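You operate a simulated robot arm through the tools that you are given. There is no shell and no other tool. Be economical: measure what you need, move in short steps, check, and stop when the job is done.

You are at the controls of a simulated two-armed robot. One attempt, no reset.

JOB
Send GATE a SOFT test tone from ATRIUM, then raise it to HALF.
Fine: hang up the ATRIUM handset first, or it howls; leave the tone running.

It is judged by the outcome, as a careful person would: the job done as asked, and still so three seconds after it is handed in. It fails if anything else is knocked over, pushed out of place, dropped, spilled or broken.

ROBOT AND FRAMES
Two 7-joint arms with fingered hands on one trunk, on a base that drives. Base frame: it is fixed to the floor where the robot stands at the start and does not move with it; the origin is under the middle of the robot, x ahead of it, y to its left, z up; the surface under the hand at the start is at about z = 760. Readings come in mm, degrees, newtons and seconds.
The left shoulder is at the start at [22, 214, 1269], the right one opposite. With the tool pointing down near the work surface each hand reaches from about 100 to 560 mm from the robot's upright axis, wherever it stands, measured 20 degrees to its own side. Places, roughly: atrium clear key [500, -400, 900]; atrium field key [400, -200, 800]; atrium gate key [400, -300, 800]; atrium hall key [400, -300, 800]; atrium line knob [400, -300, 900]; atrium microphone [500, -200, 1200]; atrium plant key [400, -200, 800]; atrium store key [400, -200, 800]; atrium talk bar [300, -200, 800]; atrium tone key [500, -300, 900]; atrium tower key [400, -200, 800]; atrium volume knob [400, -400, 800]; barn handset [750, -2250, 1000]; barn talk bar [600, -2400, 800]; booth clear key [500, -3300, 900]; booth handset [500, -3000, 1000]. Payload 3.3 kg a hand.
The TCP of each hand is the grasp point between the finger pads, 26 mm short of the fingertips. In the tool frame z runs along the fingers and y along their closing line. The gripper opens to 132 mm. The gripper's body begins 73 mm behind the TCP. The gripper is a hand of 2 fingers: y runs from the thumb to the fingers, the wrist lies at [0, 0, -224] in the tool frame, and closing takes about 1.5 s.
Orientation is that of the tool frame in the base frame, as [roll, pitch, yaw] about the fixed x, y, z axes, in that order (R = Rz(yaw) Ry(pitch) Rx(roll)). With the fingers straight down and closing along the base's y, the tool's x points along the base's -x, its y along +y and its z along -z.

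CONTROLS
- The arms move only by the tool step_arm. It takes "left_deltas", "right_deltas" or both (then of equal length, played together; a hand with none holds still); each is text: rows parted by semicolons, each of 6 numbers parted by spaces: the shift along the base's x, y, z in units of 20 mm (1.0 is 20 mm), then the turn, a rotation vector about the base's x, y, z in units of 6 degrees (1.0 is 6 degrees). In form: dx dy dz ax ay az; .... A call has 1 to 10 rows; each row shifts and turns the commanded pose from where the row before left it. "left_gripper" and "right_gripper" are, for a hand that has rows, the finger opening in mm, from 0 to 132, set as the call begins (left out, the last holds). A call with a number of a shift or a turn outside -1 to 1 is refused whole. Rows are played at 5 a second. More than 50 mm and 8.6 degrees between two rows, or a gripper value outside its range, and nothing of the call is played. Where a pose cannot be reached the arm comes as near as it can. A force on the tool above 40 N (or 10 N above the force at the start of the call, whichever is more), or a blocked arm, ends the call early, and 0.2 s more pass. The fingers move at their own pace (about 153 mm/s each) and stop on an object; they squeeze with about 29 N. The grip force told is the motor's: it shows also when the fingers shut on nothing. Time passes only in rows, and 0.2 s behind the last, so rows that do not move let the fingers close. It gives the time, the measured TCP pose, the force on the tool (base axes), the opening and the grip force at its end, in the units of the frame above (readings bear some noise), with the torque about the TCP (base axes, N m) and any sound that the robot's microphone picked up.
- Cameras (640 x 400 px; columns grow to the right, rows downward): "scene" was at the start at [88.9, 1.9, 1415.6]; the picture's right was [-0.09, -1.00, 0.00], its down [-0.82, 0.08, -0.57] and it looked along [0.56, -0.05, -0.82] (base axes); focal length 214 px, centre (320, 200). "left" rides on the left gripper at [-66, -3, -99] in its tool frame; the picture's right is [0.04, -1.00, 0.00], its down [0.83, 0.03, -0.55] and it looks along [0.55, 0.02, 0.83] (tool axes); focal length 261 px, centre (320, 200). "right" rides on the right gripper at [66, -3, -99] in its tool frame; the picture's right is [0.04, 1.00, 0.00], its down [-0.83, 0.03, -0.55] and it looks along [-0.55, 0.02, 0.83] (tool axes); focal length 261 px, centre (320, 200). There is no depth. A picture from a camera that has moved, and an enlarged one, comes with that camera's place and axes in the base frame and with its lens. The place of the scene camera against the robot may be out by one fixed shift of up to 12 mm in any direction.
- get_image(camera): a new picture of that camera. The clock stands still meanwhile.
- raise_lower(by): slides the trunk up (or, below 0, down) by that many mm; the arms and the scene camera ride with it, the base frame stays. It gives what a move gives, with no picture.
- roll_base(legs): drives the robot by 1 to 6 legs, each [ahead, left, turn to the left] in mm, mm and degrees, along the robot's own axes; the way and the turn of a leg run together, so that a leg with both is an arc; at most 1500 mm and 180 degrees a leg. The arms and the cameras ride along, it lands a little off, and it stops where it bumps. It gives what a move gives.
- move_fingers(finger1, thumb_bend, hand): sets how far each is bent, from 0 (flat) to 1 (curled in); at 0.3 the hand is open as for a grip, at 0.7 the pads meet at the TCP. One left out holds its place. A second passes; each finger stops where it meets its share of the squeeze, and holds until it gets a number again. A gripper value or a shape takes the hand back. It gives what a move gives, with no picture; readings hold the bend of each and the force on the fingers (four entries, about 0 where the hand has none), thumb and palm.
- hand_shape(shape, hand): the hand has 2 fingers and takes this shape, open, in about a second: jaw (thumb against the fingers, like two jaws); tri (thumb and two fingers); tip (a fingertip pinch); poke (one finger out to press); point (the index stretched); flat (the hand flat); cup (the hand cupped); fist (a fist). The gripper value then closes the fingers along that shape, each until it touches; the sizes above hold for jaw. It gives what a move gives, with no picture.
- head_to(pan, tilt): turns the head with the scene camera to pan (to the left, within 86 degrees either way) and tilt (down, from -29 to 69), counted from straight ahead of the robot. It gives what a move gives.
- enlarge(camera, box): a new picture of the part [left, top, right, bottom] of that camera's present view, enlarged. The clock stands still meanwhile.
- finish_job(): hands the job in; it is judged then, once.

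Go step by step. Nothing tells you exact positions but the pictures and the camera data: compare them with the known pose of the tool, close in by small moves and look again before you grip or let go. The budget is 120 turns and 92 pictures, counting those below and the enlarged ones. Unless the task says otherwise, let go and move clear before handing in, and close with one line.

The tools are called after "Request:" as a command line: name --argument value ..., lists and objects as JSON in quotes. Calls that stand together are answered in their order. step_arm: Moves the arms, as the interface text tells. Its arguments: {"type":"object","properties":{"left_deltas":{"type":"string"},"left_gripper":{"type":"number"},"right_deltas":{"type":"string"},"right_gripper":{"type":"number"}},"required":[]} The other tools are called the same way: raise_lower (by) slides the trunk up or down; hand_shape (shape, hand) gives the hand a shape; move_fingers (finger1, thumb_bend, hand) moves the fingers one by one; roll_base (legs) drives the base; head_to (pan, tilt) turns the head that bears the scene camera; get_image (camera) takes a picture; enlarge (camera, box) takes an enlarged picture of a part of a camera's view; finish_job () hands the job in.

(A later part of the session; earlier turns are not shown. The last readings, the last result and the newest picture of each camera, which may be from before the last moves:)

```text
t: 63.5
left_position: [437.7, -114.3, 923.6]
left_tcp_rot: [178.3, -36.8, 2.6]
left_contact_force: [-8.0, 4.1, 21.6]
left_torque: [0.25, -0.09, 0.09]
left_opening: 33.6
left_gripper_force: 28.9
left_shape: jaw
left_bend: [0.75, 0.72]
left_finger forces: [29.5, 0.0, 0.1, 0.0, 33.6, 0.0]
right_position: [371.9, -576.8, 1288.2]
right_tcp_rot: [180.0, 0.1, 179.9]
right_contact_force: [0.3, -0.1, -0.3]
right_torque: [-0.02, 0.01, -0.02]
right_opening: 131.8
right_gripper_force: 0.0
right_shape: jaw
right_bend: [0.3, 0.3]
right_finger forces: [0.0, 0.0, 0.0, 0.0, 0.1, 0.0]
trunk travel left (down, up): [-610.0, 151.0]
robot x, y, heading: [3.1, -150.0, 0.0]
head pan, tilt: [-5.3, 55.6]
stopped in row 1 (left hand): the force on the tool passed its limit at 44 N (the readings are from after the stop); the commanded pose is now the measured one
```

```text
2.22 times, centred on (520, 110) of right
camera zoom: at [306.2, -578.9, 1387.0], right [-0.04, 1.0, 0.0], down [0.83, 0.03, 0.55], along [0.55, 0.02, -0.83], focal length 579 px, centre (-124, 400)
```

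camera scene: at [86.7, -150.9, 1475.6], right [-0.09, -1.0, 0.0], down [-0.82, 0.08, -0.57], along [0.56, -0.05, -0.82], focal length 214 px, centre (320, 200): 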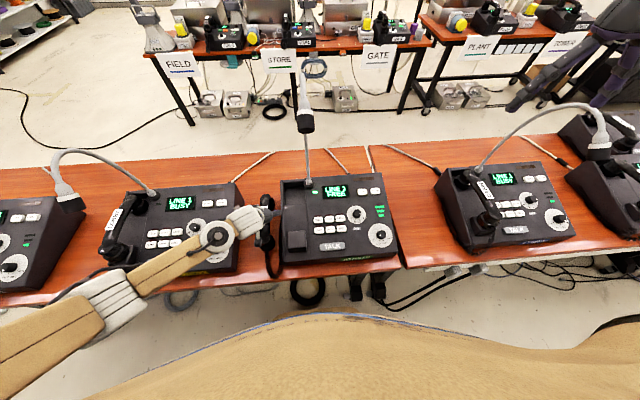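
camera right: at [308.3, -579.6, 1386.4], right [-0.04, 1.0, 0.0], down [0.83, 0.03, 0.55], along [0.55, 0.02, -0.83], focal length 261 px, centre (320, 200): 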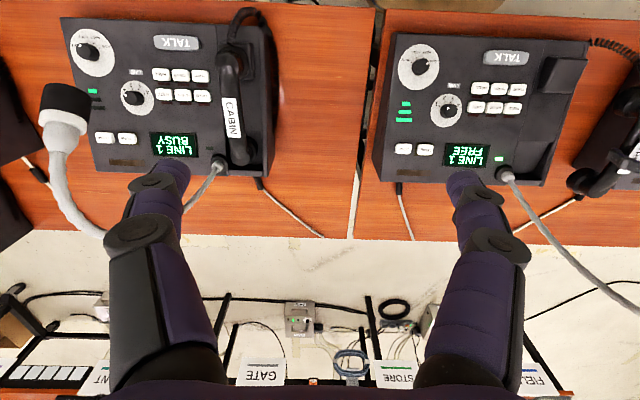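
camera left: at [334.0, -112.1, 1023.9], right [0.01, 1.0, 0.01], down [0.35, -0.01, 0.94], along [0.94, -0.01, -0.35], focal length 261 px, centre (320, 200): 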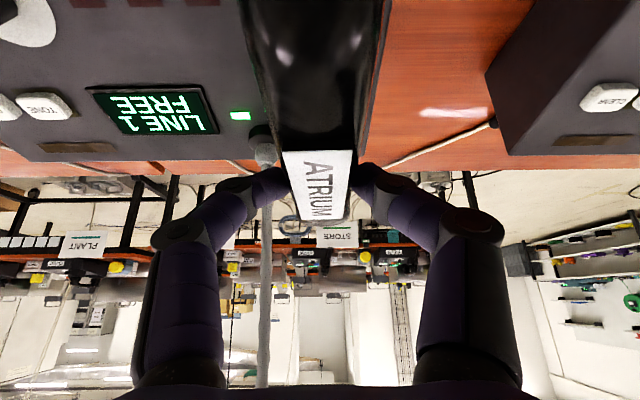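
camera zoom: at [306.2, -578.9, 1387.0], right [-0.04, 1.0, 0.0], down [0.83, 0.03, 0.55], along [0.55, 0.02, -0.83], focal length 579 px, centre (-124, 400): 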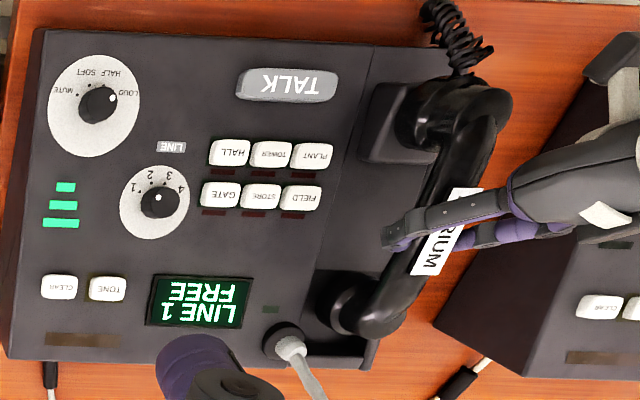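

The handset is seated with firm contact. I'll relieve the pressure slightly, then open the fingers.

Request:
step_arm --left_deltas "0 0 0.1 0 0 0;0 0 0 0 0 0"

Request:
step_arm --left_deltas "0 0 0 0 0 0;0 0 0 0 0 0;0 0 0 0 0 0;0 0 0 0 0 0" --left_gripper 70

Request:
enlarge --camera "right" --box '[440, 20, 600, 200]'

Request:
get_image --camera "left"

```text
t: 64.0
left_position: [436.4, -114.2, 924.2]
left_tcp_rot: [178.4, -36.6, 2.4]
left_contact_force: [-1.0, 0.2, 15.8]
left_torque: [0.11, -0.15, -0.01]
left_opening: 33.4
left_gripper_force: 29.4
left_shape: jaw
left_bend: [0.75, 0.71]
left_finger forces: [30.2, 0.0, 0.0, 0.1, 30.8, 0.1]
right_position: [372.1, -577.7, 1289.1]
right_tcp_rot: [180.0, 0.2, 180.0]
right_contact_force: [-0.7, -0.6, -0.1]
right_torque: [0.02, 0.01, 0.02]
right_opening: 132.0
right_gripper_force: 0.1
right_shape: jaw
right_bend: [0.3, 0.3]
right_finger forces: [0.0, 0.0, 0.0, 0.1, 0.0, 0.1]
trunk travel left (down, up): [-610.0, 151.0]
robot x, y, heading: [-2.4, -152.6, -0.4]
head pan, tilt: [-5.3, 55.6]
```

```text
t: 65.0
left_position: [437.5, -112.9, 923.1]
left_tcp_rot: [178.5, -36.5, 2.3]
left_contact_force: [-0.3, 0.4, -0.9]
left_torque: [0.01, -0.02, 0.0]
left_opening: 69.6
left_gripper_force: 0.1
left_shape: jaw
left_bend: [0.72, 0.7]
left_finger forces: [0.0, 0.0, 0.0, 0.0, 0.0, 0.1]
right_position: [373.8, -576.8, 1287.9]
right_tcp_rot: [-180.0, 0.1, 179.9]
right_contact_force: [-0.4, -0.7, 0.2]
right_torque: [-0.02, 0.01, 0.03]
right_opening: 131.9
right_gripper_force: 0.1
right_shape: jaw
right_bend: [0.3, 0.3]
right_finger forces: [0.0, 0.1, 0.1, 0.1, 0.1, 0.0]
trunk travel left (down, up): [-610.0, 151.0]
robot x, y, heading: [1.7, -153.8, -0.1]
head pan, tilt: [-5.3, 55.6]
```

```text
2.22 times, centred on (520, 110) of right
camera zoom: at [308.2, -579.3, 1386.4], right [-0.04, 1.0, 0.0], down [0.83, 0.03, 0.55], along [0.55, 0.02, -0.83], focal length 579 px, centre (-124, 400)
```

zoom: 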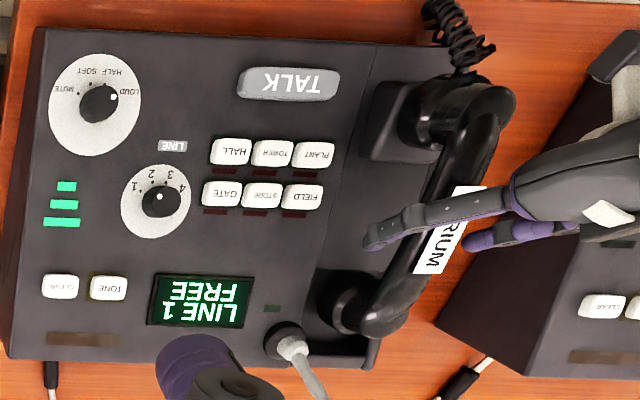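

```text
36 pictures are left
camera left: at [325.3, -113.0, 963.2], right [0.01, 1.0, 0.0], down [0.34, -0.01, 0.94], along [0.94, -0.01, -0.34], focal length 261 px, centre (320, 200)
```

left: 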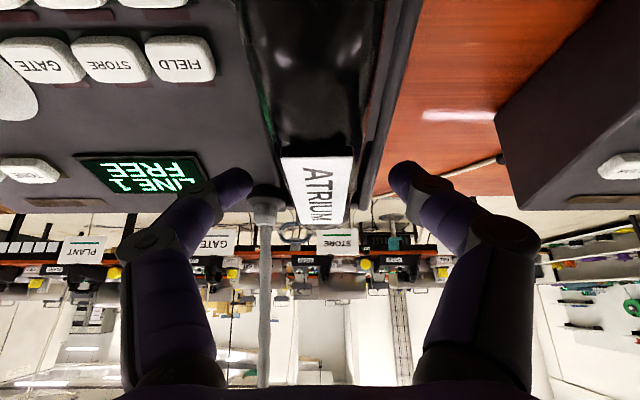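

The handset sits in the cradle, released. I'm backing the left hand out along its axis and moving it away to the left.

Request:
step_arm --left_deltas "-0.5 0 0.7 0 0 0;-0.5 0 0.7 0 0 0;-0.5 0 0.7 0 0 0;-0.5 0 0.7 0 0 0;-0.4 0.8 0.3 0 0 0;-0.4 1 0 0 0 0;-0.4 1 0 0 0 0;-0.4 1 0 0 0 0;-0.4 1 0 0 0 0;-0.4 1 0 0 0 0" --left_gripper 75

Request:
get_image --camera "scene"

```text
t: 67.2
left_position: [348.3, 0.9, 986.4]
left_tcp_rot: [178.6, -36.4, 2.2]
left_contact_force: [-0.4, -0.5, 0.3]
left_torque: [0.02, 0.01, -0.02]
left_opening: 74.4
left_gripper_force: 0.0
left_shape: jaw
left_bend: [0.72, 0.7]
left_finger forces: [0.0, 0.0, 0.0, 0.0, 0.0, 0.0]
right_position: [373.7, -576.4, 1287.2]
right_tcp_rot: [-179.8, 0.1, 179.9]
right_contact_force: [-1.0, 0.8, -1.0]
right_torque: [0.01, -0.01, 0.02]
right_opening: 131.8
right_gripper_force: 0.0
right_shape: jaw
right_bend: [0.3, 0.3]
right_finger forces: [0.1, 0.0, 0.0, 0.0, 0.0, 0.0]
trunk travel left (down, up): [-610.0, 151.0]
robot x, y, heading: [-2.9, -150.8, 0.0]
head pan, tilt: [-5.3, 55.6]
```

```text
35 pictures are left
camera scene: at [86.4, -150.6, 1475.6], right [-0.09, -1.0, 0.0], down [-0.82, 0.08, -0.57], along [0.56, -0.05, -0.82], focal length 214 px, centre (320, 200)
```

scene: 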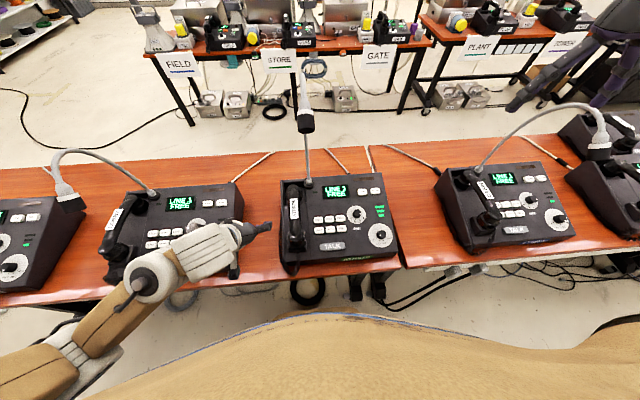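

The ATRIUM handset is hung and looks like its neighbours. Now for the right hand: the volume knob top is near (362, -387, 838) on a panel sloping about 20°. I'll bring the right hand above it, tilted square to the panel.

Request:
step_arm --right_deltas "0 0.9 -1 0 -0.34 0;0 0.9 -1 0 -0.34 0;0 0.9 -1 0 -0.34 0;0 0.9 -1 0 -0.34 0;0 0.9 -1 0 -0.34 0;0 0.9 -1 0 -0.34 0;0 0.9 -1 0 -0.34 0;0 0.9 -1 0 -0.34 0;0 0.9 -1 0 -0.34 0;0 0.9 -1 0 -0.34 0" --right_gripper 70

Request:
step_arm --right_deltas "-0.2 0 -1 0 0 0;-0.2 0 -1 0 0 0;-0.2 0 -1 0 0 0;-0.2 0 -1 0 0 0;-0.2 0 -1 0 0 0;-0.2 0 -1 0 0 0;-0.2 0 -1 0 0 0"

Request:
get_image --camera "right"

```text
t: 69.5
left_position: [349.3, 0.7, 985.9]
left_tcp_rot: [178.5, -36.5, 2.4]
left_contact_force: [0.4, -0.2, 0.6]
left_torque: [-0.01, 0.01, 0.0]
left_opening: 74.6
left_gripper_force: 0.1
left_shape: jaw
left_bend: [0.72, 0.7]
left_finger forces: [0.0, 0.0, 0.1, 0.0, 0.0, 0.0]
right_position: [383.9, -462.5, 1096.5]
right_tcp_rot: [176.8, 21.8, 176.6]
right_contact_force: [0.4, -0.1, 0.7]
right_torque: [0.03, 0.0, 0.03]
right_opening: 70.1
right_gripper_force: 0.1
right_shape: jaw
right_bend: [0.72, 0.7]
right_finger forces: [0.1, 0.0, 0.0, 0.0, 0.0, 0.0]
right hand out of reach, approached as far as the arm can: row 7, 8, 9, 10
trunk travel left (down, up): [-610.0, 151.0]
robot x, y, heading: [0.5, -150.1, -0.2]
head pan, tilt: [-5.3, 55.6]
```

```text
t: 71.0
left_position: [348.4, 0.4, 986.2]
left_tcp_rot: [178.4, -36.5, 2.3]
left_contact_force: [-0.5, -0.4, 0.3]
left_torque: [0.0, 0.02, 0.05]
left_opening: 74.6
left_gripper_force: 0.0
left_shape: jaw
left_bend: [0.72, 0.7]
left_finger forces: [0.0, 0.0, 0.1, 0.0, 0.0, 0.0]
right_position: [352.2, -463.3, 949.9]
right_tcp_rot: [179.5, 20.8, 178.3]
right_contact_force: [0.0, 0.1, 0.1]
right_torque: [0.0, 0.03, -0.02]
right_opening: 70.3
right_gripper_force: 0.1
right_shape: jaw
right_bend: [0.72, 0.7]
right_finger forces: [0.0, 0.0, 0.1, 0.0, 0.0, 0.1]
trunk travel left (down, up): [-610.0, 151.0]
robot x, y, heading: [1.1, -154.5, -0.2]
head pan, tilt: [-5.3, 55.6]
```

```text
34 pictures are left
camera right: at [256.2, -464.8, 1019.0], right [-0.01, 1.0, -0.01], down [0.58, 0.01, 0.81], along [0.81, 0.01, -0.58], focal length 261 px, centre (320, 200)
```

right: 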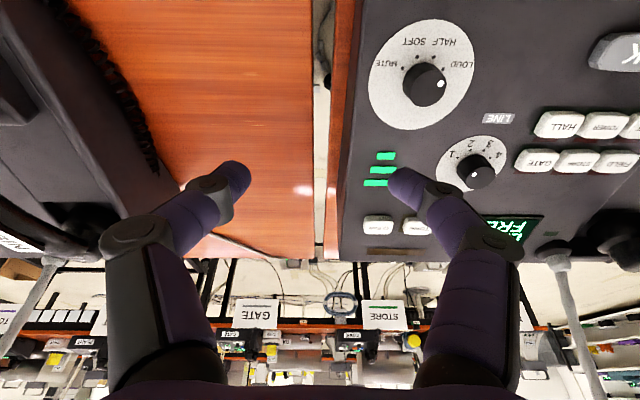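

The knob position checks out at about (361, -385, 838). I'm moving to a point roughly 60 mm above it on its axis.

Request:
step_arm --right_deltas "-0.1 1 -0.3 0 0 0;-0.1 1 -0.4 0 0 0;-0.1 1 -0.5 0 0 0;-0.1 0.9 -0.5 0 0 0;0 0 -0.5 0 0 0" --right_gripper 60

Request:
get_image --camera "right"

```text
t: 72.2
left_position: [349.4, 0.1, 985.6]
left_tcp_rot: [178.4, -36.5, 2.3]
left_contact_force: [-0.2, 0.5, 0.0]
left_torque: [0.01, -0.01, -0.03]
left_opening: 74.0
left_gripper_force: 0.0
left_shape: jaw
left_bend: [0.72, 0.7]
left_finger forces: [0.0, 0.0, 0.0, 0.0, 0.1, 0.0]
right_position: [346.5, -464.1, 913.4]
right_tcp_rot: [179.7, 20.7, 178.7]
right_contact_force: [-0.2, -0.1, 0.6]
right_torque: [0.02, 0.02, -0.04]
right_opening: 60.5
right_gripper_force: 0.1
right_shape: jaw
right_bend: [0.73, 0.7]
right_finger forces: [0.1, 0.0, 0.0, 0.0, 0.0, 0.0]
right hand out of reach, approached as far as the arm can: row 1, 2, 3, 4
trunk travel left (down, up): [-610.0, 151.0]
robot x, y, heading: [1.5, -155.9, -0.5]
head pan, tilt: [-5.3, 55.6]
```

```text
33 pictures are left
camera right: at [250.0, -465.1, 981.4], right [-0.02, 1.0, -0.01], down [0.58, 0.02, 0.81], along [0.81, 0.01, -0.58], focal length 261 px, centre (320, 200)
```

right: 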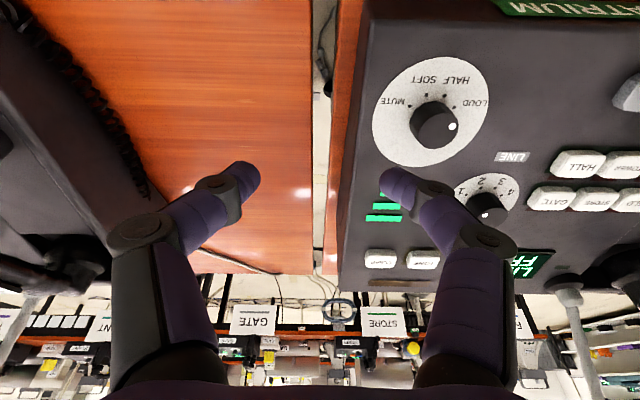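

The right arm meets the same kind of sideways limit as the left one did. I'll turn the wrist about the panel normal, which I need anyway as headroom for turning the knob, and then try moving left again.

Request:
step_arm --right_deltas "0 0 1 0.34 0 -0.94;0 0 0.5 0.34 0 -0.94;0 0 0 0.34 0 -0.94;0 0 0 0.34 0 -0.94;0 0 0 0.34 0 -0.94;0 0 0 0.34 0 -0.94;0 0 0 0.34 0 -0.94;0 0 0 0.34 0 -0.94;0 0 0 0.34 0 -0.94;0 0 0 0.34 0 -0.94"

Request:
step_arm --right_deltas "0 1 0 0 0 0;0 1 0 0 0 0;0 1 0 0 0 0;0 0.9 0 0 0 0"

```text
t: 74.5
left_position: [349.1, 2.0, 985.1]
left_tcp_rot: [178.4, -36.5, 2.3]
left_contact_force: [-0.2, -0.7, -0.1]
left_torque: [-0.02, 0.0, 0.0]
left_opening: 74.2
left_gripper_force: 0.0
left_shape: jaw
left_bend: [0.72, 0.7]
left_finger forces: [0.0, 0.0, 0.0, 0.1, 0.1, 0.0]
right_position: [343.3, -465.7, 940.7]
right_tcp_rot: [162.3, 9.8, 117.1]
right_contact_force: [0.4, 0.4, 0.0]
right_torque: [0.0, 0.0, -0.03]
right_opening: 60.5
right_gripper_force: 0.1
right_shape: jaw
right_bend: [0.73, 0.7]
right_finger forces: [0.0, 0.1, 0.0, 0.0, 0.0, 0.0]
trunk travel left (down, up): [-610.0, 151.0]
robot x, y, heading: [0.5, -153.4, 0.0]
head pan, tilt: [-5.3, 55.6]
```

```text
t: 75.5
left_position: [349.9, 1.5, 986.4]
left_tcp_rot: [178.6, -36.5, 2.4]
left_contact_force: [0.6, 0.5, -0.3]
left_torque: [0.0, -0.02, -0.03]
left_opening: 74.4
left_gripper_force: 0.0
left_shape: jaw
left_bend: [0.72, 0.7]
left_finger forces: [0.0, 0.0, 0.0, 0.0, 0.0, 0.0]
right_position: [343.5, -466.3, 940.8]
right_tcp_rot: [162.3, 10.0, 117.1]
right_contact_force: [-0.3, -0.9, -0.2]
right_torque: [0.03, 0.02, -0.02]
right_opening: 60.6
right_gripper_force: 0.0
right_shape: jaw
right_bend: [0.73, 0.7]
right_finger forces: [0.1, 0.1, 0.1, 0.0, 0.1, 0.1]
right hand out of reach, approached as far as the arm can: row 1, 2, 3, 4
trunk travel left (down, up): [-610.0, 151.0]
robot x, y, heading: [0.0, -152.9, 0.0]
head pan, tilt: [-5.3, 55.6]
```

The limit is in the shoulder, so I'll carry the hand over by driving the base about 80 mm to the left instead. The path is clear at this height.

Request:
roll_base --legs '[[0, 81, 0]]'

Request:
get_image --camera "right"

```text
t: 76.5
left_position: [350.5, 81.6, 986.5]
left_tcp_rot: [178.3, -36.5, 2.4]
left_contact_force: [-0.1, 1.0, -0.1]
left_torque: [0.0, -0.03, -0.03]
left_opening: 74.7
left_gripper_force: 0.0
left_shape: jaw
left_bend: [0.72, 0.7]
left_finger forces: [0.0, 0.1, 0.1, 0.0, 0.0, 0.1]
right_position: [343.0, -385.2, 940.9]
right_tcp_rot: [162.5, 10.0, 117.1]
right_contact_force: [0.2, 0.6, 0.1]
right_torque: [-0.03, -0.04, -0.02]
right_opening: 60.5
right_gripper_force: 0.0
right_shape: jaw
right_bend: [0.73, 0.7]
right_finger forces: [0.0, 0.0, 0.1, 0.0, 0.1, 0.1]
trunk travel left (down, up): [-610.0, 151.0]
robot x, y, heading: [-3.0, -70.7, -0.1]
head pan, tilt: [-5.3, 55.6]
```

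```text
32 pictures are left
camera right: at [278.4, -327.7, 1021.5], right [0.81, 0.52, 0.29], down [0.21, -0.71, 0.67], along [0.55, -0.48, -0.68], focal length 261 px, centre (320, 200)
```

right: 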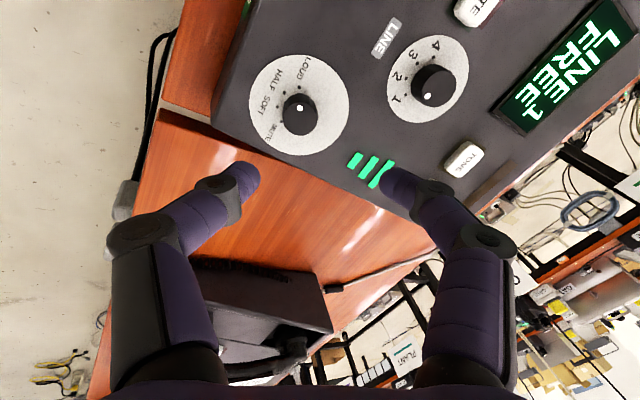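

The knob top is confirmed at (361, -384, 838), and the tool axis matches the panel normal. I'm descending to 30 mm above the grasp pose.

Request:
step_arm --right_deltas "0.1 0.05 -0.8 0 0 0;0.1 0 -0.8 0 0 0;0.1 0 -0.9 0 0 0;0 0 -0.9 0 0 0" --right_gripper 56

Request:
get_image --camera "right"

```text
t: 77.5
left_position: [349.0, 80.5, 985.7]
left_tcp_rot: [178.5, -36.5, 2.4]
left_contact_force: [-0.2, 0.2, 0.0]
left_torque: [0.0, 0.01, -0.02]
left_opening: 74.7
left_gripper_force: 0.2
left_shape: jaw
left_bend: [0.72, 0.7]
left_finger forces: [0.0, 0.0, 0.0, 0.0, 0.0, 0.0]
right_position: [349.0, -390.1, 875.1]
right_tcp_rot: [162.2, 10.1, 116.2]
right_contact_force: [0.0, 0.9, 0.1]
right_torque: [0.02, -0.01, 0.0]
right_opening: 56.3
right_gripper_force: 0.2
right_shape: jaw
right_bend: [0.73, 0.7]
right_finger forces: [0.0, 0.1, 0.0, 0.0, 0.1, 0.1]
trunk travel left (down, up): [-610.0, 151.0]
robot x, y, heading: [1.8, -74.2, -0.2]
head pan, tilt: [-5.3, 55.6]
```

```text
31 pictures are left
camera right: at [284.2, -332.1, 953.9], right [0.81, 0.5, 0.29], down [0.2, -0.71, 0.67], along [0.55, -0.49, -0.68], focal length 261 px, centre (320, 200)
```

right: 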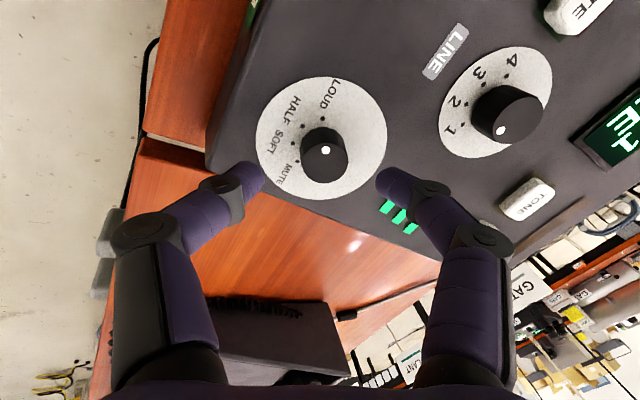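

The knob lies between the fingertips and needs about 6 mm in +y. I'm correcting that, completing the descent and closing on it.

Request:
step_arm --right_deltas "0.15 0.3 -0.4 0 0 0;0.2 0 -0.6 0 0 0;0.15 0 -0.5 0 0 0;0 0 0 0 0 0" --right_gripper 52

Request:
get_image --camera "right"

```text
t: 78.3
left_position: [347.9, 81.8, 986.9]
left_tcp_rot: [178.4, -36.6, 2.5]
left_contact_force: [0.3, -0.3, 0.4]
left_torque: [-0.03, -0.01, -0.01]
left_opening: 74.2
left_gripper_force: 0.0
left_shape: jaw
left_bend: [0.72, 0.7]
left_finger forces: [0.1, 0.0, 0.0, 0.1, 0.1, 0.0]
right_position: [355.7, -387.5, 848.5]
right_tcp_rot: [162.6, 10.3, 115.7]
right_contact_force: [-15.7, 5.9, 31.7]
right_torque: [-0.13, 1.25, -0.32]
right_opening: 52.1
right_gripper_force: 0.0
right_shape: jaw
right_bend: [0.73, 0.73]
right_finger forces: [0.0, 0.0, 0.0, 0.0, 35.0, 0.0]
trunk travel left (down, up): [-610.0, 151.0]
robot x, y, heading: [4.6, -73.4, -0.3]
head pan, tilt: [-5.3, 55.6]
stopped in row 4 (right hand): the force on the tool passed its limit at 42 N (the readings are from after the stop); the commanded pose is now the measured one
```

```text
30 pictures are left
camera right: at [292.5, -327.8, 928.3], right [0.82, 0.5, 0.29], down [0.19, -0.71, 0.68], along [0.54, -0.5, -0.68], focal length 261 px, centre (320, 200)
```

right: 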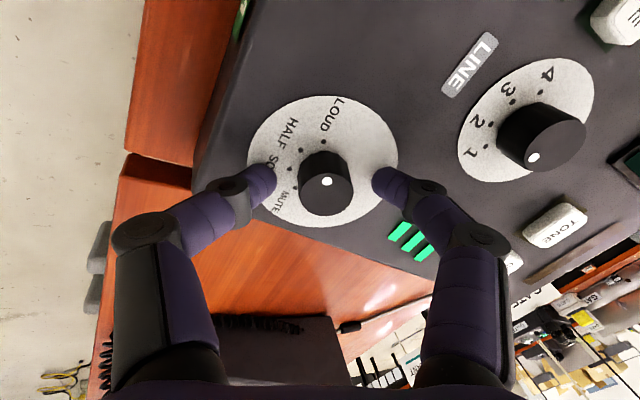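

The thumb tip is resting on the panel. I'll back off 5 mm along the normal and then close on the knob.

Request:
step_arm --right_deltas "-0.09 0.05 0.25 0 0 0;0 0 0 0 0 0" --right_gripper 52

Request:
step_arm --right_deltas "0 0 0 0 0 0;0 0 0 0 0 0;0 0 0 0 0 0;0 0 0 0 0 0;0 0 0 0 0 0" --right_gripper 15

Request:
get_image --camera "right"

```text
t: 78.9
left_position: [349.9, 81.1, 986.4]
left_tcp_rot: [178.6, -36.5, 2.5]
left_contact_force: [0.8, 0.9, -0.3]
left_torque: [-0.01, -0.01, -0.03]
left_opening: 74.4
left_gripper_force: 0.0
left_shape: jaw
left_bend: [0.72, 0.7]
left_finger forces: [0.0, 0.0, 0.0, 0.0, 0.0, 0.1]
right_position: [357.3, -389.1, 851.7]
right_tcp_rot: [162.5, 10.4, 115.6]
right_contact_force: [-0.2, 0.4, 2.2]
right_torque: [0.01, 0.06, 0.0]
right_opening: 51.8
right_gripper_force: 0.0
right_shape: jaw
right_bend: [0.73, 0.7]
right_finger forces: [0.0, 0.0, 0.0, 0.0, 2.4, 0.1]
trunk travel left (down, up): [-610.0, 151.0]
robot x, y, heading: [-1.0, -69.2, -0.5]
head pan, tilt: [-5.3, 55.6]
```

```text
t: 80.1
left_position: [349.5, 80.1, 986.1]
left_tcp_rot: [178.7, -36.5, 2.3]
left_contact_force: [0.4, -0.2, 0.5]
left_torque: [0.02, 0.0, -0.02]
left_opening: 74.1
left_gripper_force: 0.1
left_shape: jaw
left_bend: [0.72, 0.7]
left_finger forces: [0.0, 0.0, 0.0, 0.0, 0.0, 0.0]
right_position: [358.7, -389.4, 851.3]
right_tcp_rot: [162.3, 10.3, 115.5]
right_contact_force: [0.7, -5.5, 0.1]
right_torque: [-0.1, 0.05, 0.02]
right_opening: 20.1
right_gripper_force: 29.0
right_shape: jaw
right_bend: [0.73, 0.7]
right_finger forces: [25.3, 0.0, 0.0, 0.0, 27.1, 0.0]
trunk travel left (down, up): [-610.0, 151.0]
robot x, y, heading: [-2.1, -73.6, -0.3]
head pan, tilt: [-5.3, 55.6]
```

```text
29 pictures are left
camera right: at [294.4, -329.8, 931.8], right [0.82, 0.5, 0.29], down [0.19, -0.71, 0.68], along [0.54, -0.5, -0.68], focal length 261 px, centre (320, 200)
```

right: 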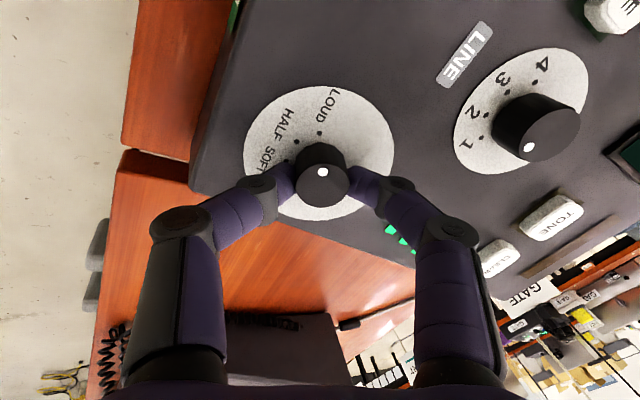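

I have the knob, but the grip is about 5 mm off its axis. I'll open, centre and grip again.

Request:
step_arm --right_deltas "0 0 0 0 0 0;0 0 0 0 0 0;0 0 0 0 0 0;-0.05 0.25 0 0 0 0;0 0 0 0 0 0" --right_gripper 46

Request:
step_arm --right_deltas "0 0 0 0 0 0;0 0 0 0 0 0;0 0 0 0 0 0;0 0 0 0 0 0;0 0 0 0 0 0" --right_gripper 15

Request:
get_image --camera "right"

```text
t: 81.3
left_position: [349.2, 82.1, 985.5]
left_tcp_rot: [178.5, -36.5, 2.4]
left_contact_force: [-0.8, 0.0, 0.6]
left_torque: [0.0, -0.03, -0.01]
left_opening: 74.6
left_gripper_force: 0.1
left_shape: jaw
left_bend: [0.72, 0.7]
left_finger forces: [0.0, 0.1, 0.0, 0.0, 0.0, 0.0]
right_position: [355.2, -388.3, 851.4]
right_tcp_rot: [162.4, 10.1, 115.2]
right_contact_force: [-0.2, 0.2, 0.5]
right_torque: [-0.01, 0.02, 0.05]
right_opening: 45.6
right_gripper_force: 0.1
right_shape: jaw
right_bend: [0.74, 0.7]
right_finger forces: [0.0, 0.0, 0.0, 0.1, 0.5, 0.1]
trunk travel left (down, up): [-610.0, 151.0]
robot x, y, heading: [-1.6, -70.8, -0.3]
head pan, tilt: [-5.3, 55.6]
```

```text
t: 82.5
left_position: [349.3, 80.2, 985.8]
left_tcp_rot: [178.5, -36.6, 2.3]
left_contact_force: [0.8, 0.6, 0.3]
left_torque: [-0.01, 0.0, -0.03]
left_opening: 74.6
left_gripper_force: 0.0
left_shape: jaw
left_bend: [0.72, 0.7]
left_finger forces: [0.0, 0.1, 0.1, 0.0, 0.0, 0.1]
right_position: [356.6, -386.6, 852.2]
right_tcp_rot: [162.4, 10.2, 115.2]
right_contact_force: [0.1, -1.1, -0.1]
right_torque: [-0.05, 0.06, -0.02]
right_opening: 19.6
right_gripper_force: 28.6
right_shape: jaw
right_bend: [0.72, 0.7]
right_finger forces: [25.8, 0.0, 0.0, 0.0, 26.7, 0.0]
trunk travel left (down, up): [-610.0, 151.0]
robot x, y, heading: [-1.3, -70.0, -0.1]
head pan, tilt: [-5.3, 55.6]
```

```text
28 pictures are left
camera right: at [293.2, -328.4, 931.5], right [0.82, 0.49, 0.29], down [0.19, -0.71, 0.68], along [0.54, -0.5, -0.68], focal length 261 px, centre (320, 200)
```

right: 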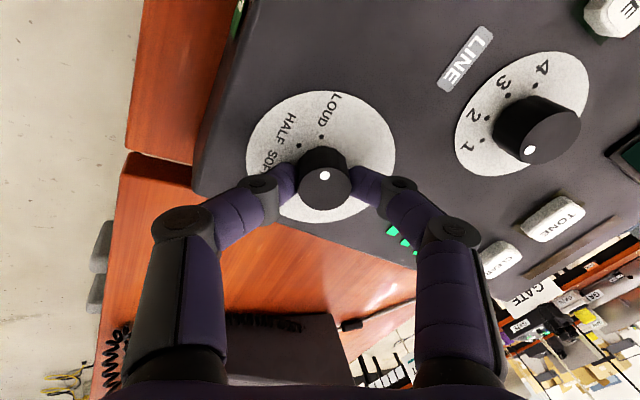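

The grip is centred with little side force. I'm turning counter-clockwise about the panel normal by roughly 40° first.

Request:
step_arm --right_deltas "0 0 0 -0.34 0 0.94;0 0 0 -0.34 0 0.94;0 0 0 -0.34 0 0.94;0 0 0 -0.34 0 0.94;0 0 0 -0.34 0 0.94;0 0 0 -0.34 0 0.94;0 0 0 -0.34 0 0.94"

Request:
get_image --camera "right"

```text
t: 84.1
left_position: [350.5, 79.5, 985.6]
left_tcp_rot: [178.7, -36.5, 2.3]
left_contact_force: [-0.1, 0.1, 0.0]
left_torque: [-0.03, 0.03, 0.0]
left_opening: 74.7
left_gripper_force: 0.0
left_shape: jaw
left_bend: [0.72, 0.7]
left_finger forces: [0.1, 0.1, 0.0, 0.0, 0.0, 0.0]
right_position: [357.0, -387.4, 853.0]
right_tcp_rot: [173.0, 19.9, 157.7]
right_contact_force: [5.9, -5.1, 0.5]
right_torque: [0.0, -0.09, -0.03]
right_opening: 19.0
right_gripper_force: 28.7
right_shape: jaw
right_bend: [0.72, 0.7]
right_finger forces: [26.5, 0.1, 0.0, 0.0, 28.0, 0.0]
trunk travel left (down, up): [-610.0, 151.0]
robot x, y, heading: [1.7, -75.6, -0.1]
head pan, tilt: [-5.3, 55.6]
```

```text
27 pictures are left
camera right: at [264.5, -364.6, 921.3], right [0.3, 0.95, 0.1], down [0.54, -0.26, 0.8], along [0.79, -0.19, -0.59], focal length 261 px, centre (320, 200)
```

right: 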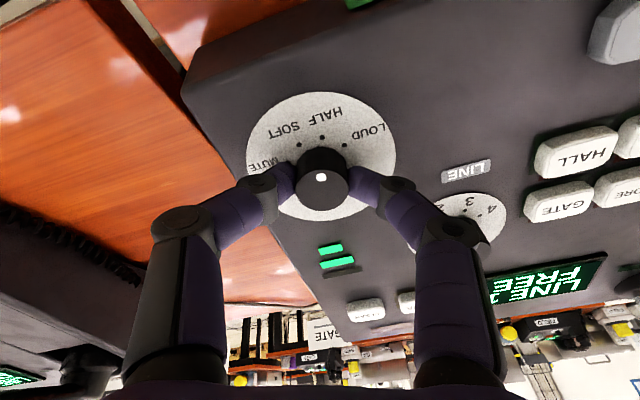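

Two bars are lit now, which means HALF. Another 40° should bring it to SOFT.

Request:
step_arm --right_deltas "0 0 0 -0.34 0 0.94;0 0 0 -0.34 0 0.94;0 0 0 -0.34 0 0.94;0 0 0 -0.34 0 0.94;0 0 0 -0.34 0 0.94;0 0 0 -0.34 0 0.94;0 0 0 -0.24 0 0.7"

Request:
get_image --camera "right"

```text
t: 85.7
left_position: [349.9, 80.1, 986.5]
left_tcp_rot: [178.4, -36.5, 2.4]
left_contact_force: [0.2, 0.0, -0.1]
left_torque: [0.06, -0.02, 0.01]
left_opening: 74.4
left_gripper_force: 0.0
left_shape: jaw
left_bend: [0.72, 0.7]
left_finger forces: [0.1, 0.0, 0.0, 0.0, 0.0, 0.0]
right_position: [357.3, -386.2, 851.5]
right_tcp_rot: [-172.7, 19.9, -159.2]
right_contact_force: [0.2, 0.5, 0.6]
right_torque: [0.23, 0.15, 0.01]
right_opening: 19.0
right_gripper_force: 29.2
right_shape: jaw
right_bend: [0.73, 0.7]
right_finger forces: [27.9, 0.0, 0.1, 0.1, 26.6, 0.0]
trunk travel left (down, up): [-610.0, 151.0]
robot x, y, heading: [0.3, -72.9, -0.2]
head pan, tilt: [-5.3, 55.6]
```

```text
26 pictures are left
camera right: at [265.7, -410.2, 922.1], right [-0.35, 0.93, -0.14], down [0.52, 0.31, 0.8], along [0.78, 0.21, -0.59], focal length 261 px, centre (320, 200)
```

right: 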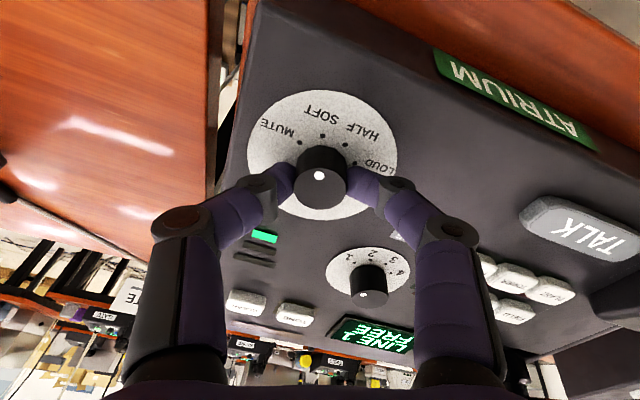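

One bar is lit, so the knob is at SOFT. I'm releasing it, backing off along the normal, and straightening the wrist with closed fingers for pressing.

Request:
step_arm --right_deltas "0 0 0 0 0 0;0 0 0 0 0 0;0 0 0 0 0 0;-0.34 0 0.94 0 0 0;-0.34 0 0.94 0 0 0;-0.34 0 0.94 0 0 0;-0.34 0 0.94 0 0 0" --right_gripper 50

Request:
step_arm --right_deltas "0 0 0 0.34 0 -0.94;0 0 0 0.34 0 -0.94;0 0 0 0.34 0 -0.94;0 0 0 0.17 0 -0.47;0 0 0 0 0 0;0 0 0 0 0 0" --right_gripper 0

Request:
roll_base --legs '[[0, 128, 0]]'

Request:
get_image --camera "right"

Request:
get_image --camera "scene"

```text
t: 87.3
left_position: [349.4, 80.6, 985.8]
left_tcp_rot: [178.5, -36.5, 2.5]
left_contact_force: [0.3, 0.9, 0.4]
left_torque: [-0.03, 0.01, -0.02]
left_opening: 74.5
left_gripper_force: 0.1
left_shape: jaw
left_bend: [0.72, 0.7]
left_finger forces: [0.1, 0.1, 0.0, 0.1, 0.0, 0.0]
right_position: [327.1, -386.0, 925.4]
right_tcp_rot: [-172.8, 19.5, -159.5]
right_contact_force: [-0.2, -0.2, -0.6]
right_torque: [0.05, -0.01, 0.03]
right_opening: 49.7
right_gripper_force: 0.2
right_shape: jaw
right_bend: [0.74, 0.7]
right_finger forces: [0.1, 0.0, 0.1, 0.0, 0.1, 0.0]
trunk travel left (down, up): [-610.0, 151.0]
robot x, y, heading: [1.5, -73.3, -0.1]
head pan, tilt: [-5.3, 55.6]
```

```text
t: 88.7
left_position: [348.4, 81.6, 985.6]
left_tcp_rot: [178.5, -36.5, 2.4]
left_contact_force: [-0.2, -0.4, 0.5]
left_torque: [-0.02, -0.02, -0.02]
left_opening: 74.3
left_gripper_force: 0.0
left_shape: jaw
left_bend: [0.72, 0.7]
left_finger forces: [0.0, 0.1, 0.0, 0.0, 0.1, 0.1]
right_position: [328.2, -385.5, 926.1]
right_tcp_rot: [179.8, 20.9, 178.1]
right_contact_force: [0.1, 0.9, 0.1]
right_torque: [-0.01, 0.03, -0.02]
right_opening: 0.1
right_gripper_force: 29.4
right_shape: jaw
right_bend: [0.62, 0.7]
right_finger forces: [0.0, 0.0, 0.1, 0.0, 0.0, 0.0]
trunk travel left (down, up): [-610.0, 151.0]
robot x, y, heading: [0.7, -73.1, -0.2]
head pan, tilt: [-5.3, 55.6]
```

```text
t: 90.0
left_position: [349.7, 213.5, 985.8]
left_tcp_rot: [178.4, -36.5, 2.6]
left_contact_force: [0.3, 0.0, 0.2]
left_torque: [-0.04, -0.03, -0.05]
left_opening: 74.3
left_gripper_force: 0.1
left_shape: jaw
left_bend: [0.72, 0.7]
left_finger forces: [0.1, 0.1, 0.0, 0.0, 0.2, 0.0]
right_position: [330.8, -252.2, 927.6]
right_tcp_rot: [179.7, 21.2, 178.3]
right_contact_force: [0.3, 0.1, -0.2]
right_torque: [-0.02, 0.01, 0.0]
right_opening: 0.0
right_gripper_force: 29.0
right_shape: jaw
right_bend: [0.62, 0.7]
right_finger forces: [0.0, 0.1, 0.0, 0.0, 0.0, 0.0]
trunk travel left (down, up): [-610.0, 151.0]
robot x, y, heading: [-2.8, 62.1, 0.1]
head pan, tilt: [-5.3, 55.6]
```

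```text
25 pictures are left
camera right: at [234.4, -252.9, 996.1], right [-0.01, 1.0, -0.01], down [0.58, 0.01, 0.82], along [0.82, 0.0, -0.58], focal length 261 px, centre (320, 200)
```

right: 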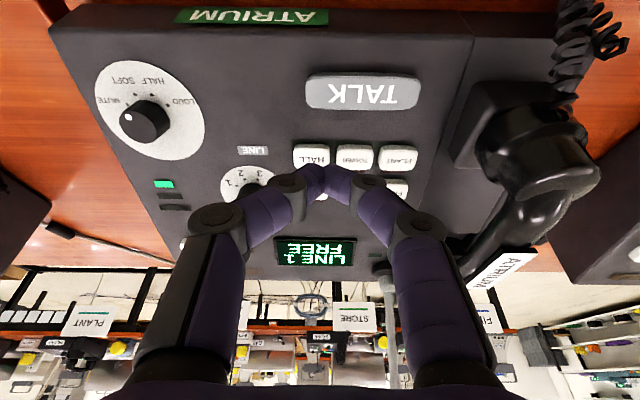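

```text
24 pictures are left
camera scene: at [86.9, 61.2, 1475.6], right [-0.09, -1.0, 0.0], down [-0.82, 0.07, -0.57], along [0.56, -0.05, -0.82], focal length 214 px, centre (320, 200)
```

scene: 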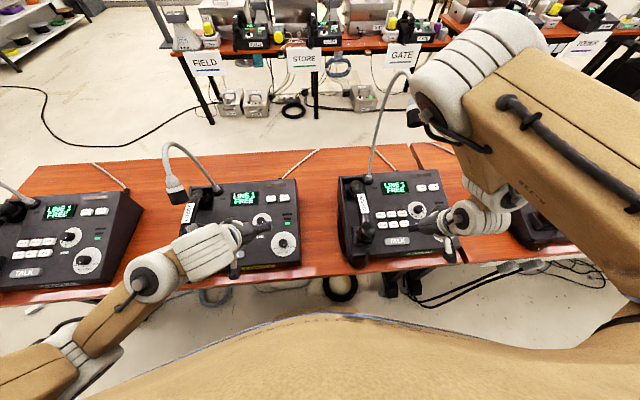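

SOFT is confirmed and every console now reads LINE 1 FREE. The right elbow rides high and close to the mic on this side, so I'll press the keys with the left hand, whose elbow is low. I'm squaring it to the panel, closing its fingers and driving right.

Request:
step_arm --left_deltas "0 -0.9 0.2 0 0.9 0;0 -0.9 0.2 0 0.9 0;0 -0.9 0.2 0 0.8 0;0 -0.9 0 0 0 0;0 -0.9 0 0 0 0;0 -0.9 0 0 0 0" --left_gripper 0

Request:
roll_base --legs '[[0, -363, 0]]'

Request:
get_image --camera "scene"

Request:
get_image --camera "left"

```text
t: 91.4
left_position: [350.0, 103.9, 998.1]
left_tcp_rot: [179.3, -20.9, 2.1]
left_contact_force: [-0.3, -0.4, 0.0]
left_torque: [0.01, 0.03, 0.02]
left_opening: 0.0
left_gripper_force: 28.8
left_shape: jaw
left_bend: [0.63, 0.7]
left_finger forces: [0.0, 0.0, 0.1, 0.0, 0.0, 0.0]
right_position: [331.1, -255.3, 926.9]
right_tcp_rot: [179.6, 21.2, 178.0]
right_contact_force: [0.5, -0.1, 1.1]
right_torque: [0.01, 0.02, 0.01]
right_opening: 0.0
right_gripper_force: 29.0
right_shape: jaw
right_bend: [0.62, 0.7]
right_finger forces: [0.0, 0.0, 0.0, 0.0, 0.0, 0.0]
trunk travel left (down, up): [-610.0, 151.0]
robot x, y, heading: [-0.3, 56.0, 0.3]
head pan, tilt: [-5.3, 55.6]
```

```text
t: 93.7
left_position: [349.6, -259.1, 998.4]
left_tcp_rot: [179.4, -20.9, 1.8]
left_contact_force: [-0.7, -0.3, 0.1]
left_torque: [0.0, -0.04, 0.03]
left_opening: 0.4
left_gripper_force: 28.9
left_shape: jaw
left_bend: [0.63, 0.7]
left_finger forces: [0.0, 0.0, 0.0, 0.0, 0.0, 0.0]
right_position: [330.1, -620.2, 927.0]
right_tcp_rot: [179.5, 21.2, 177.7]
right_contact_force: [-0.2, -1.0, -0.1]
right_torque: [0.05, -0.01, -0.01]
right_opening: 0.2
right_gripper_force: 29.6
right_shape: jaw
right_bend: [0.62, 0.7]
right_finger forces: [0.0, 0.1, 0.0, 0.0, 0.0, 0.0]
trunk travel left (down, up): [-610.0, 151.0]
robot x, y, heading: [0.9, -308.7, -0.1]
head pan, tilt: [-5.3, 55.6]
```

```text
23 pictures are left
camera scene: at [86.8, -304.9, 1475.6], right [-0.09, -1.0, 0.0], down [-0.82, 0.08, -0.57], along [0.56, -0.05, -0.82], focal length 214 px, centre (320, 200)
```

scene: 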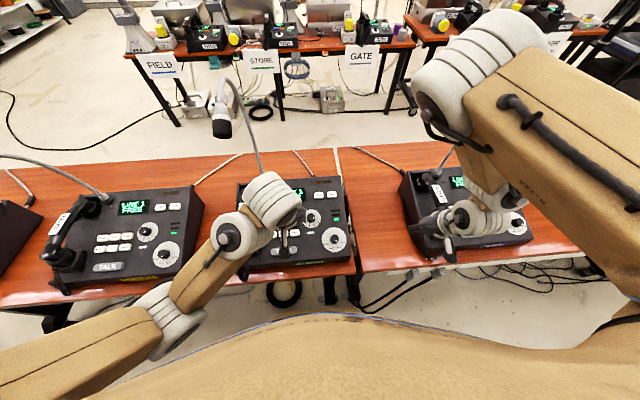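

```text
22 pictures are left
camera left: at [252.5, -259.5, 1066.7], right [0.01, 1.0, 0.0], down [0.58, -0.01, 0.81], along [0.81, -0.01, -0.58], focal length 261 px, centre (320, 200)
```

left: 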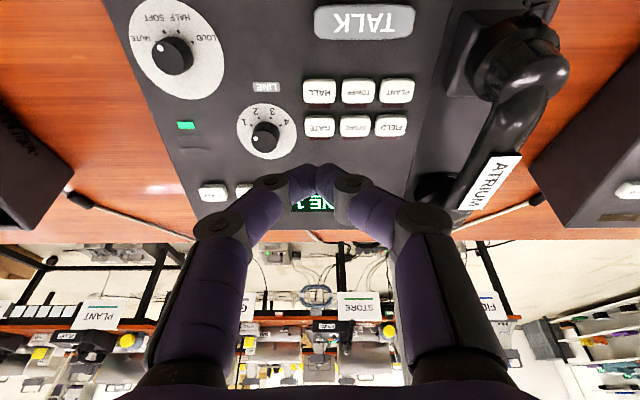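

GATE is at about (432, -260, 842), directly ahead of the left fingertips. I'm coming in to about 25 mm above it.

Request:
step_arm --left_deltas "0.53 0 -0.9 0 0 0;0.53 0 -0.9 0 0 0;0.53 0 -0.9 0 0 0;0.53 0 -0.9 0 0 0;0.53 0 -0.9 0 0 0;0.53 0 -0.9 0 0 0" --left_gripper 0

Request:
get_image --camera "left"

```text
t: 95.1
left_position: [415.1, -259.9, 889.5]
left_tcp_rot: [179.3, -20.9, 2.0]
left_contact_force: [-0.4, 0.2, 0.9]
left_torque: [-0.01, -0.03, 0.0]
left_opening: 0.0
left_gripper_force: 29.3
left_shape: jaw
left_bend: [0.63, 0.7]
left_finger forces: [0.0, 0.0, 0.1, 0.0, 0.1, 0.1]
right_position: [329.6, -619.5, 927.6]
right_tcp_rot: [179.7, 21.2, 177.7]
right_contact_force: [1.0, 0.4, 0.0]
right_torque: [0.02, 0.02, -0.02]
right_opening: 0.0
right_gripper_force: 28.9
right_shape: jaw
right_bend: [0.62, 0.7]
right_finger forces: [0.0, 0.1, 0.0, 0.0, 0.0, 0.0]
trunk travel left (down, up): [-610.0, 151.0]
robot x, y, heading: [2.8, -308.1, -0.2]
head pan, tilt: [-5.3, 55.6]
```

```text
21 pictures are left
camera left: at [316.7, -258.2, 957.6], right [0.01, 1.0, 0.0], down [0.58, -0.01, 0.81], along [0.81, -0.01, -0.58], focal length 261 px, centre (320, 200)
```

left: 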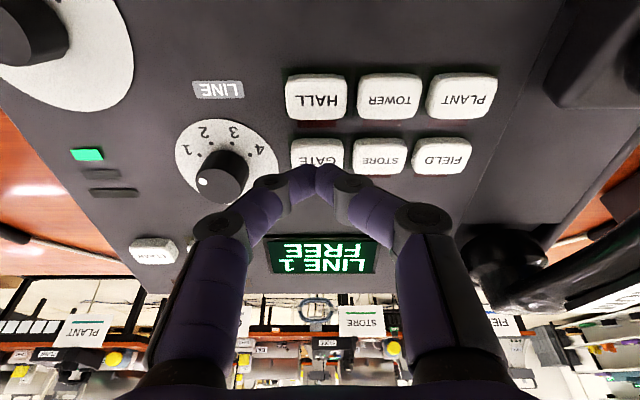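

The fingertip axis is centred on GATE. I'm pressing along the normal in small steps.

Request:
step_arm --left_deltas "0.18 -0.03 -0.47 0 0 0;0.18 0 -0.47 0 0 0;0.07 0 -0.19 0 0 0;0.05 0 -0.14 0 0 0"

Request:
enlarge --camera "left" --box '[60, 60, 500, 300]'

```text
t: 96.1
left_position: [421.9, -260.8, 868.3]
left_tcp_rot: [179.1, -21.2, 1.9]
left_contact_force: [-9.4, 3.8, 24.3]
left_torque: [0.17, 0.15, 0.01]
left_opening: 0.0
left_gripper_force: 28.5
left_shape: jaw
left_bend: [0.64, 0.7]
left_finger forces: [0.0, 0.1, 0.1, 0.0, 0.0, 0.0]
right_position: [328.3, -618.3, 928.7]
right_tcp_rot: [179.6, 21.2, 177.7]
right_contact_force: [-0.4, 0.2, 0.4]
right_torque: [0.05, -0.01, 0.02]
right_opening: 0.1
right_gripper_force: 29.0
right_shape: jaw
right_bend: [0.62, 0.7]
right_finger forces: [0.0, 0.0, 0.0, 0.1, 0.0, 0.0]
trunk travel left (down, up): [-610.0, 151.0]
robot x, y, heading: [-1.4, -302.7, -0.2]
head pan, tilt: [-5.3, 55.6]
heard: click
```

```text
1.45 times, centred on (280, 180) of left
camera zoom: at [324.4, -259.8, 935.2], right [0.01, 1.0, 0.0], down [0.58, -0.01, 0.82], along [0.82, -0.01, -0.58], focal length 379 px, centre (378, 229)
```

zoom: 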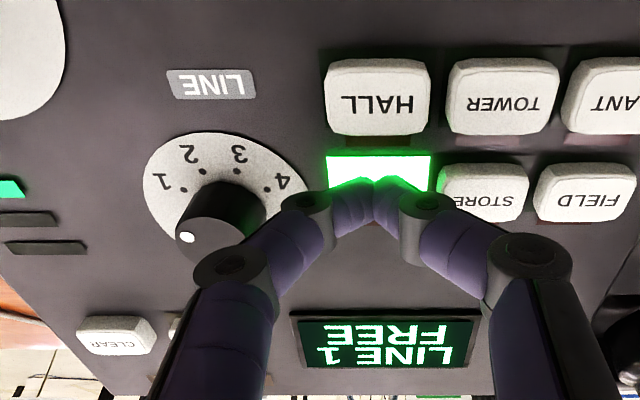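

I heard a click and GATE is lit. I'm backing off, then shifting right toward TONE.

Request:
step_arm --left_deltas "-0.36 0 0.93 0 0 0;-0.36 0 0.93 0 0 0;-0.36 0 0.93 0 0 0"

Request:
roll_base --legs '[[0, -88, 0]]'

Request:
step_arm --left_deltas "0.8 0 0 0 0 0;0.8 0 0 0 0 0;0.8 0 0 0 0 0;0.8 0 0 0 0 0"

Request:
get_image --camera "left"

```text
t: 96.9
left_position: [401.3, -260.6, 920.9]
left_tcp_rot: [179.2, -20.9, 2.0]
left_contact_force: [0.3, 0.3, -0.1]
left_torque: [0.0, 0.0, 0.0]
left_opening: 0.1
left_gripper_force: 29.1
left_shape: jaw
left_bend: [0.64, 0.7]
left_finger forces: [0.0, 0.0, 0.0, 0.0, 0.0, 0.0]
right_position: [328.3, -618.9, 926.9]
right_tcp_rot: [179.6, 21.2, 177.8]
right_contact_force: [0.2, 1.0, 0.0]
right_torque: [-0.02, -0.01, 0.01]
right_opening: 0.1
right_gripper_force: 28.8
right_shape: jaw
right_bend: [0.62, 0.7]
right_finger forces: [0.0, 0.0, 0.1, 0.0, 0.1, 0.0]
trunk travel left (down, up): [-610.0, 151.0]
robot x, y, heading: [-0.7, -305.4, -0.2]
head pan, tilt: [-5.3, 55.6]
```

```text
t: 98.0
left_position: [398.9, -348.2, 920.0]
left_tcp_rot: [179.2, -20.8, 2.0]
left_contact_force: [0.2, -0.4, -0.4]
left_torque: [0.02, 0.02, 0.0]
left_opening: 0.0
left_gripper_force: 28.9
left_shape: jaw
left_bend: [0.64, 0.7]
left_finger forces: [0.1, 0.0, 0.0, 0.1, 0.1, 0.0]
right_position: [327.7, -708.1, 926.6]
right_tcp_rot: [179.4, 21.2, 177.8]
right_contact_force: [0.2, -0.6, 0.7]
right_torque: [0.03, 0.0, 0.03]
right_opening: 0.0
right_gripper_force: 29.1
right_shape: jaw
right_bend: [0.62, 0.7]
right_finger forces: [0.0, 0.1, 0.1, 0.1, 0.0, 0.0]
trunk travel left (down, up): [-610.0, 151.0]
robot x, y, heading: [-4.4, -392.4, 0.0]
head pan, tilt: [-5.3, 55.6]
```

```text
t: 99.0
left_position: [464.7, -346.9, 918.7]
left_tcp_rot: [179.2, -20.9, 2.0]
left_contact_force: [0.5, 0.1, 0.0]
left_torque: [0.02, -0.01, -0.03]
left_opening: 0.2
left_gripper_force: 29.0
left_shape: jaw
left_bend: [0.64, 0.7]
left_finger forces: [0.1, 0.0, 0.1, 0.0, 0.0, 0.1]
right_position: [327.5, -707.0, 927.6]
right_tcp_rot: [179.6, 21.2, 177.8]
right_contact_force: [-0.1, 0.4, 0.1]
right_torque: [-0.02, 0.03, -0.04]
right_opening: 0.1
right_gripper_force: 29.2
right_shape: jaw
right_bend: [0.62, 0.7]
right_finger forces: [0.0, 0.0, 0.1, 0.1, 0.0, 0.0]
trunk travel left (down, up): [-610.0, 151.0]
robot x, y, heading: [-1.3, -393.1, -0.1]
head pan, tilt: [-5.3, 55.6]
```

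```text
19 pictures are left
camera left: at [367.5, -347.1, 988.0], right [0.01, 1.0, 0.0], down [0.58, -0.01, 0.81], along [0.81, 0.0, -0.58], focal length 261 px, centre (320, 200)
```

left: 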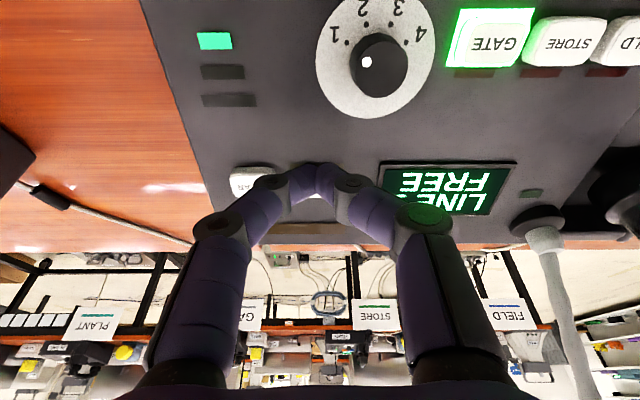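

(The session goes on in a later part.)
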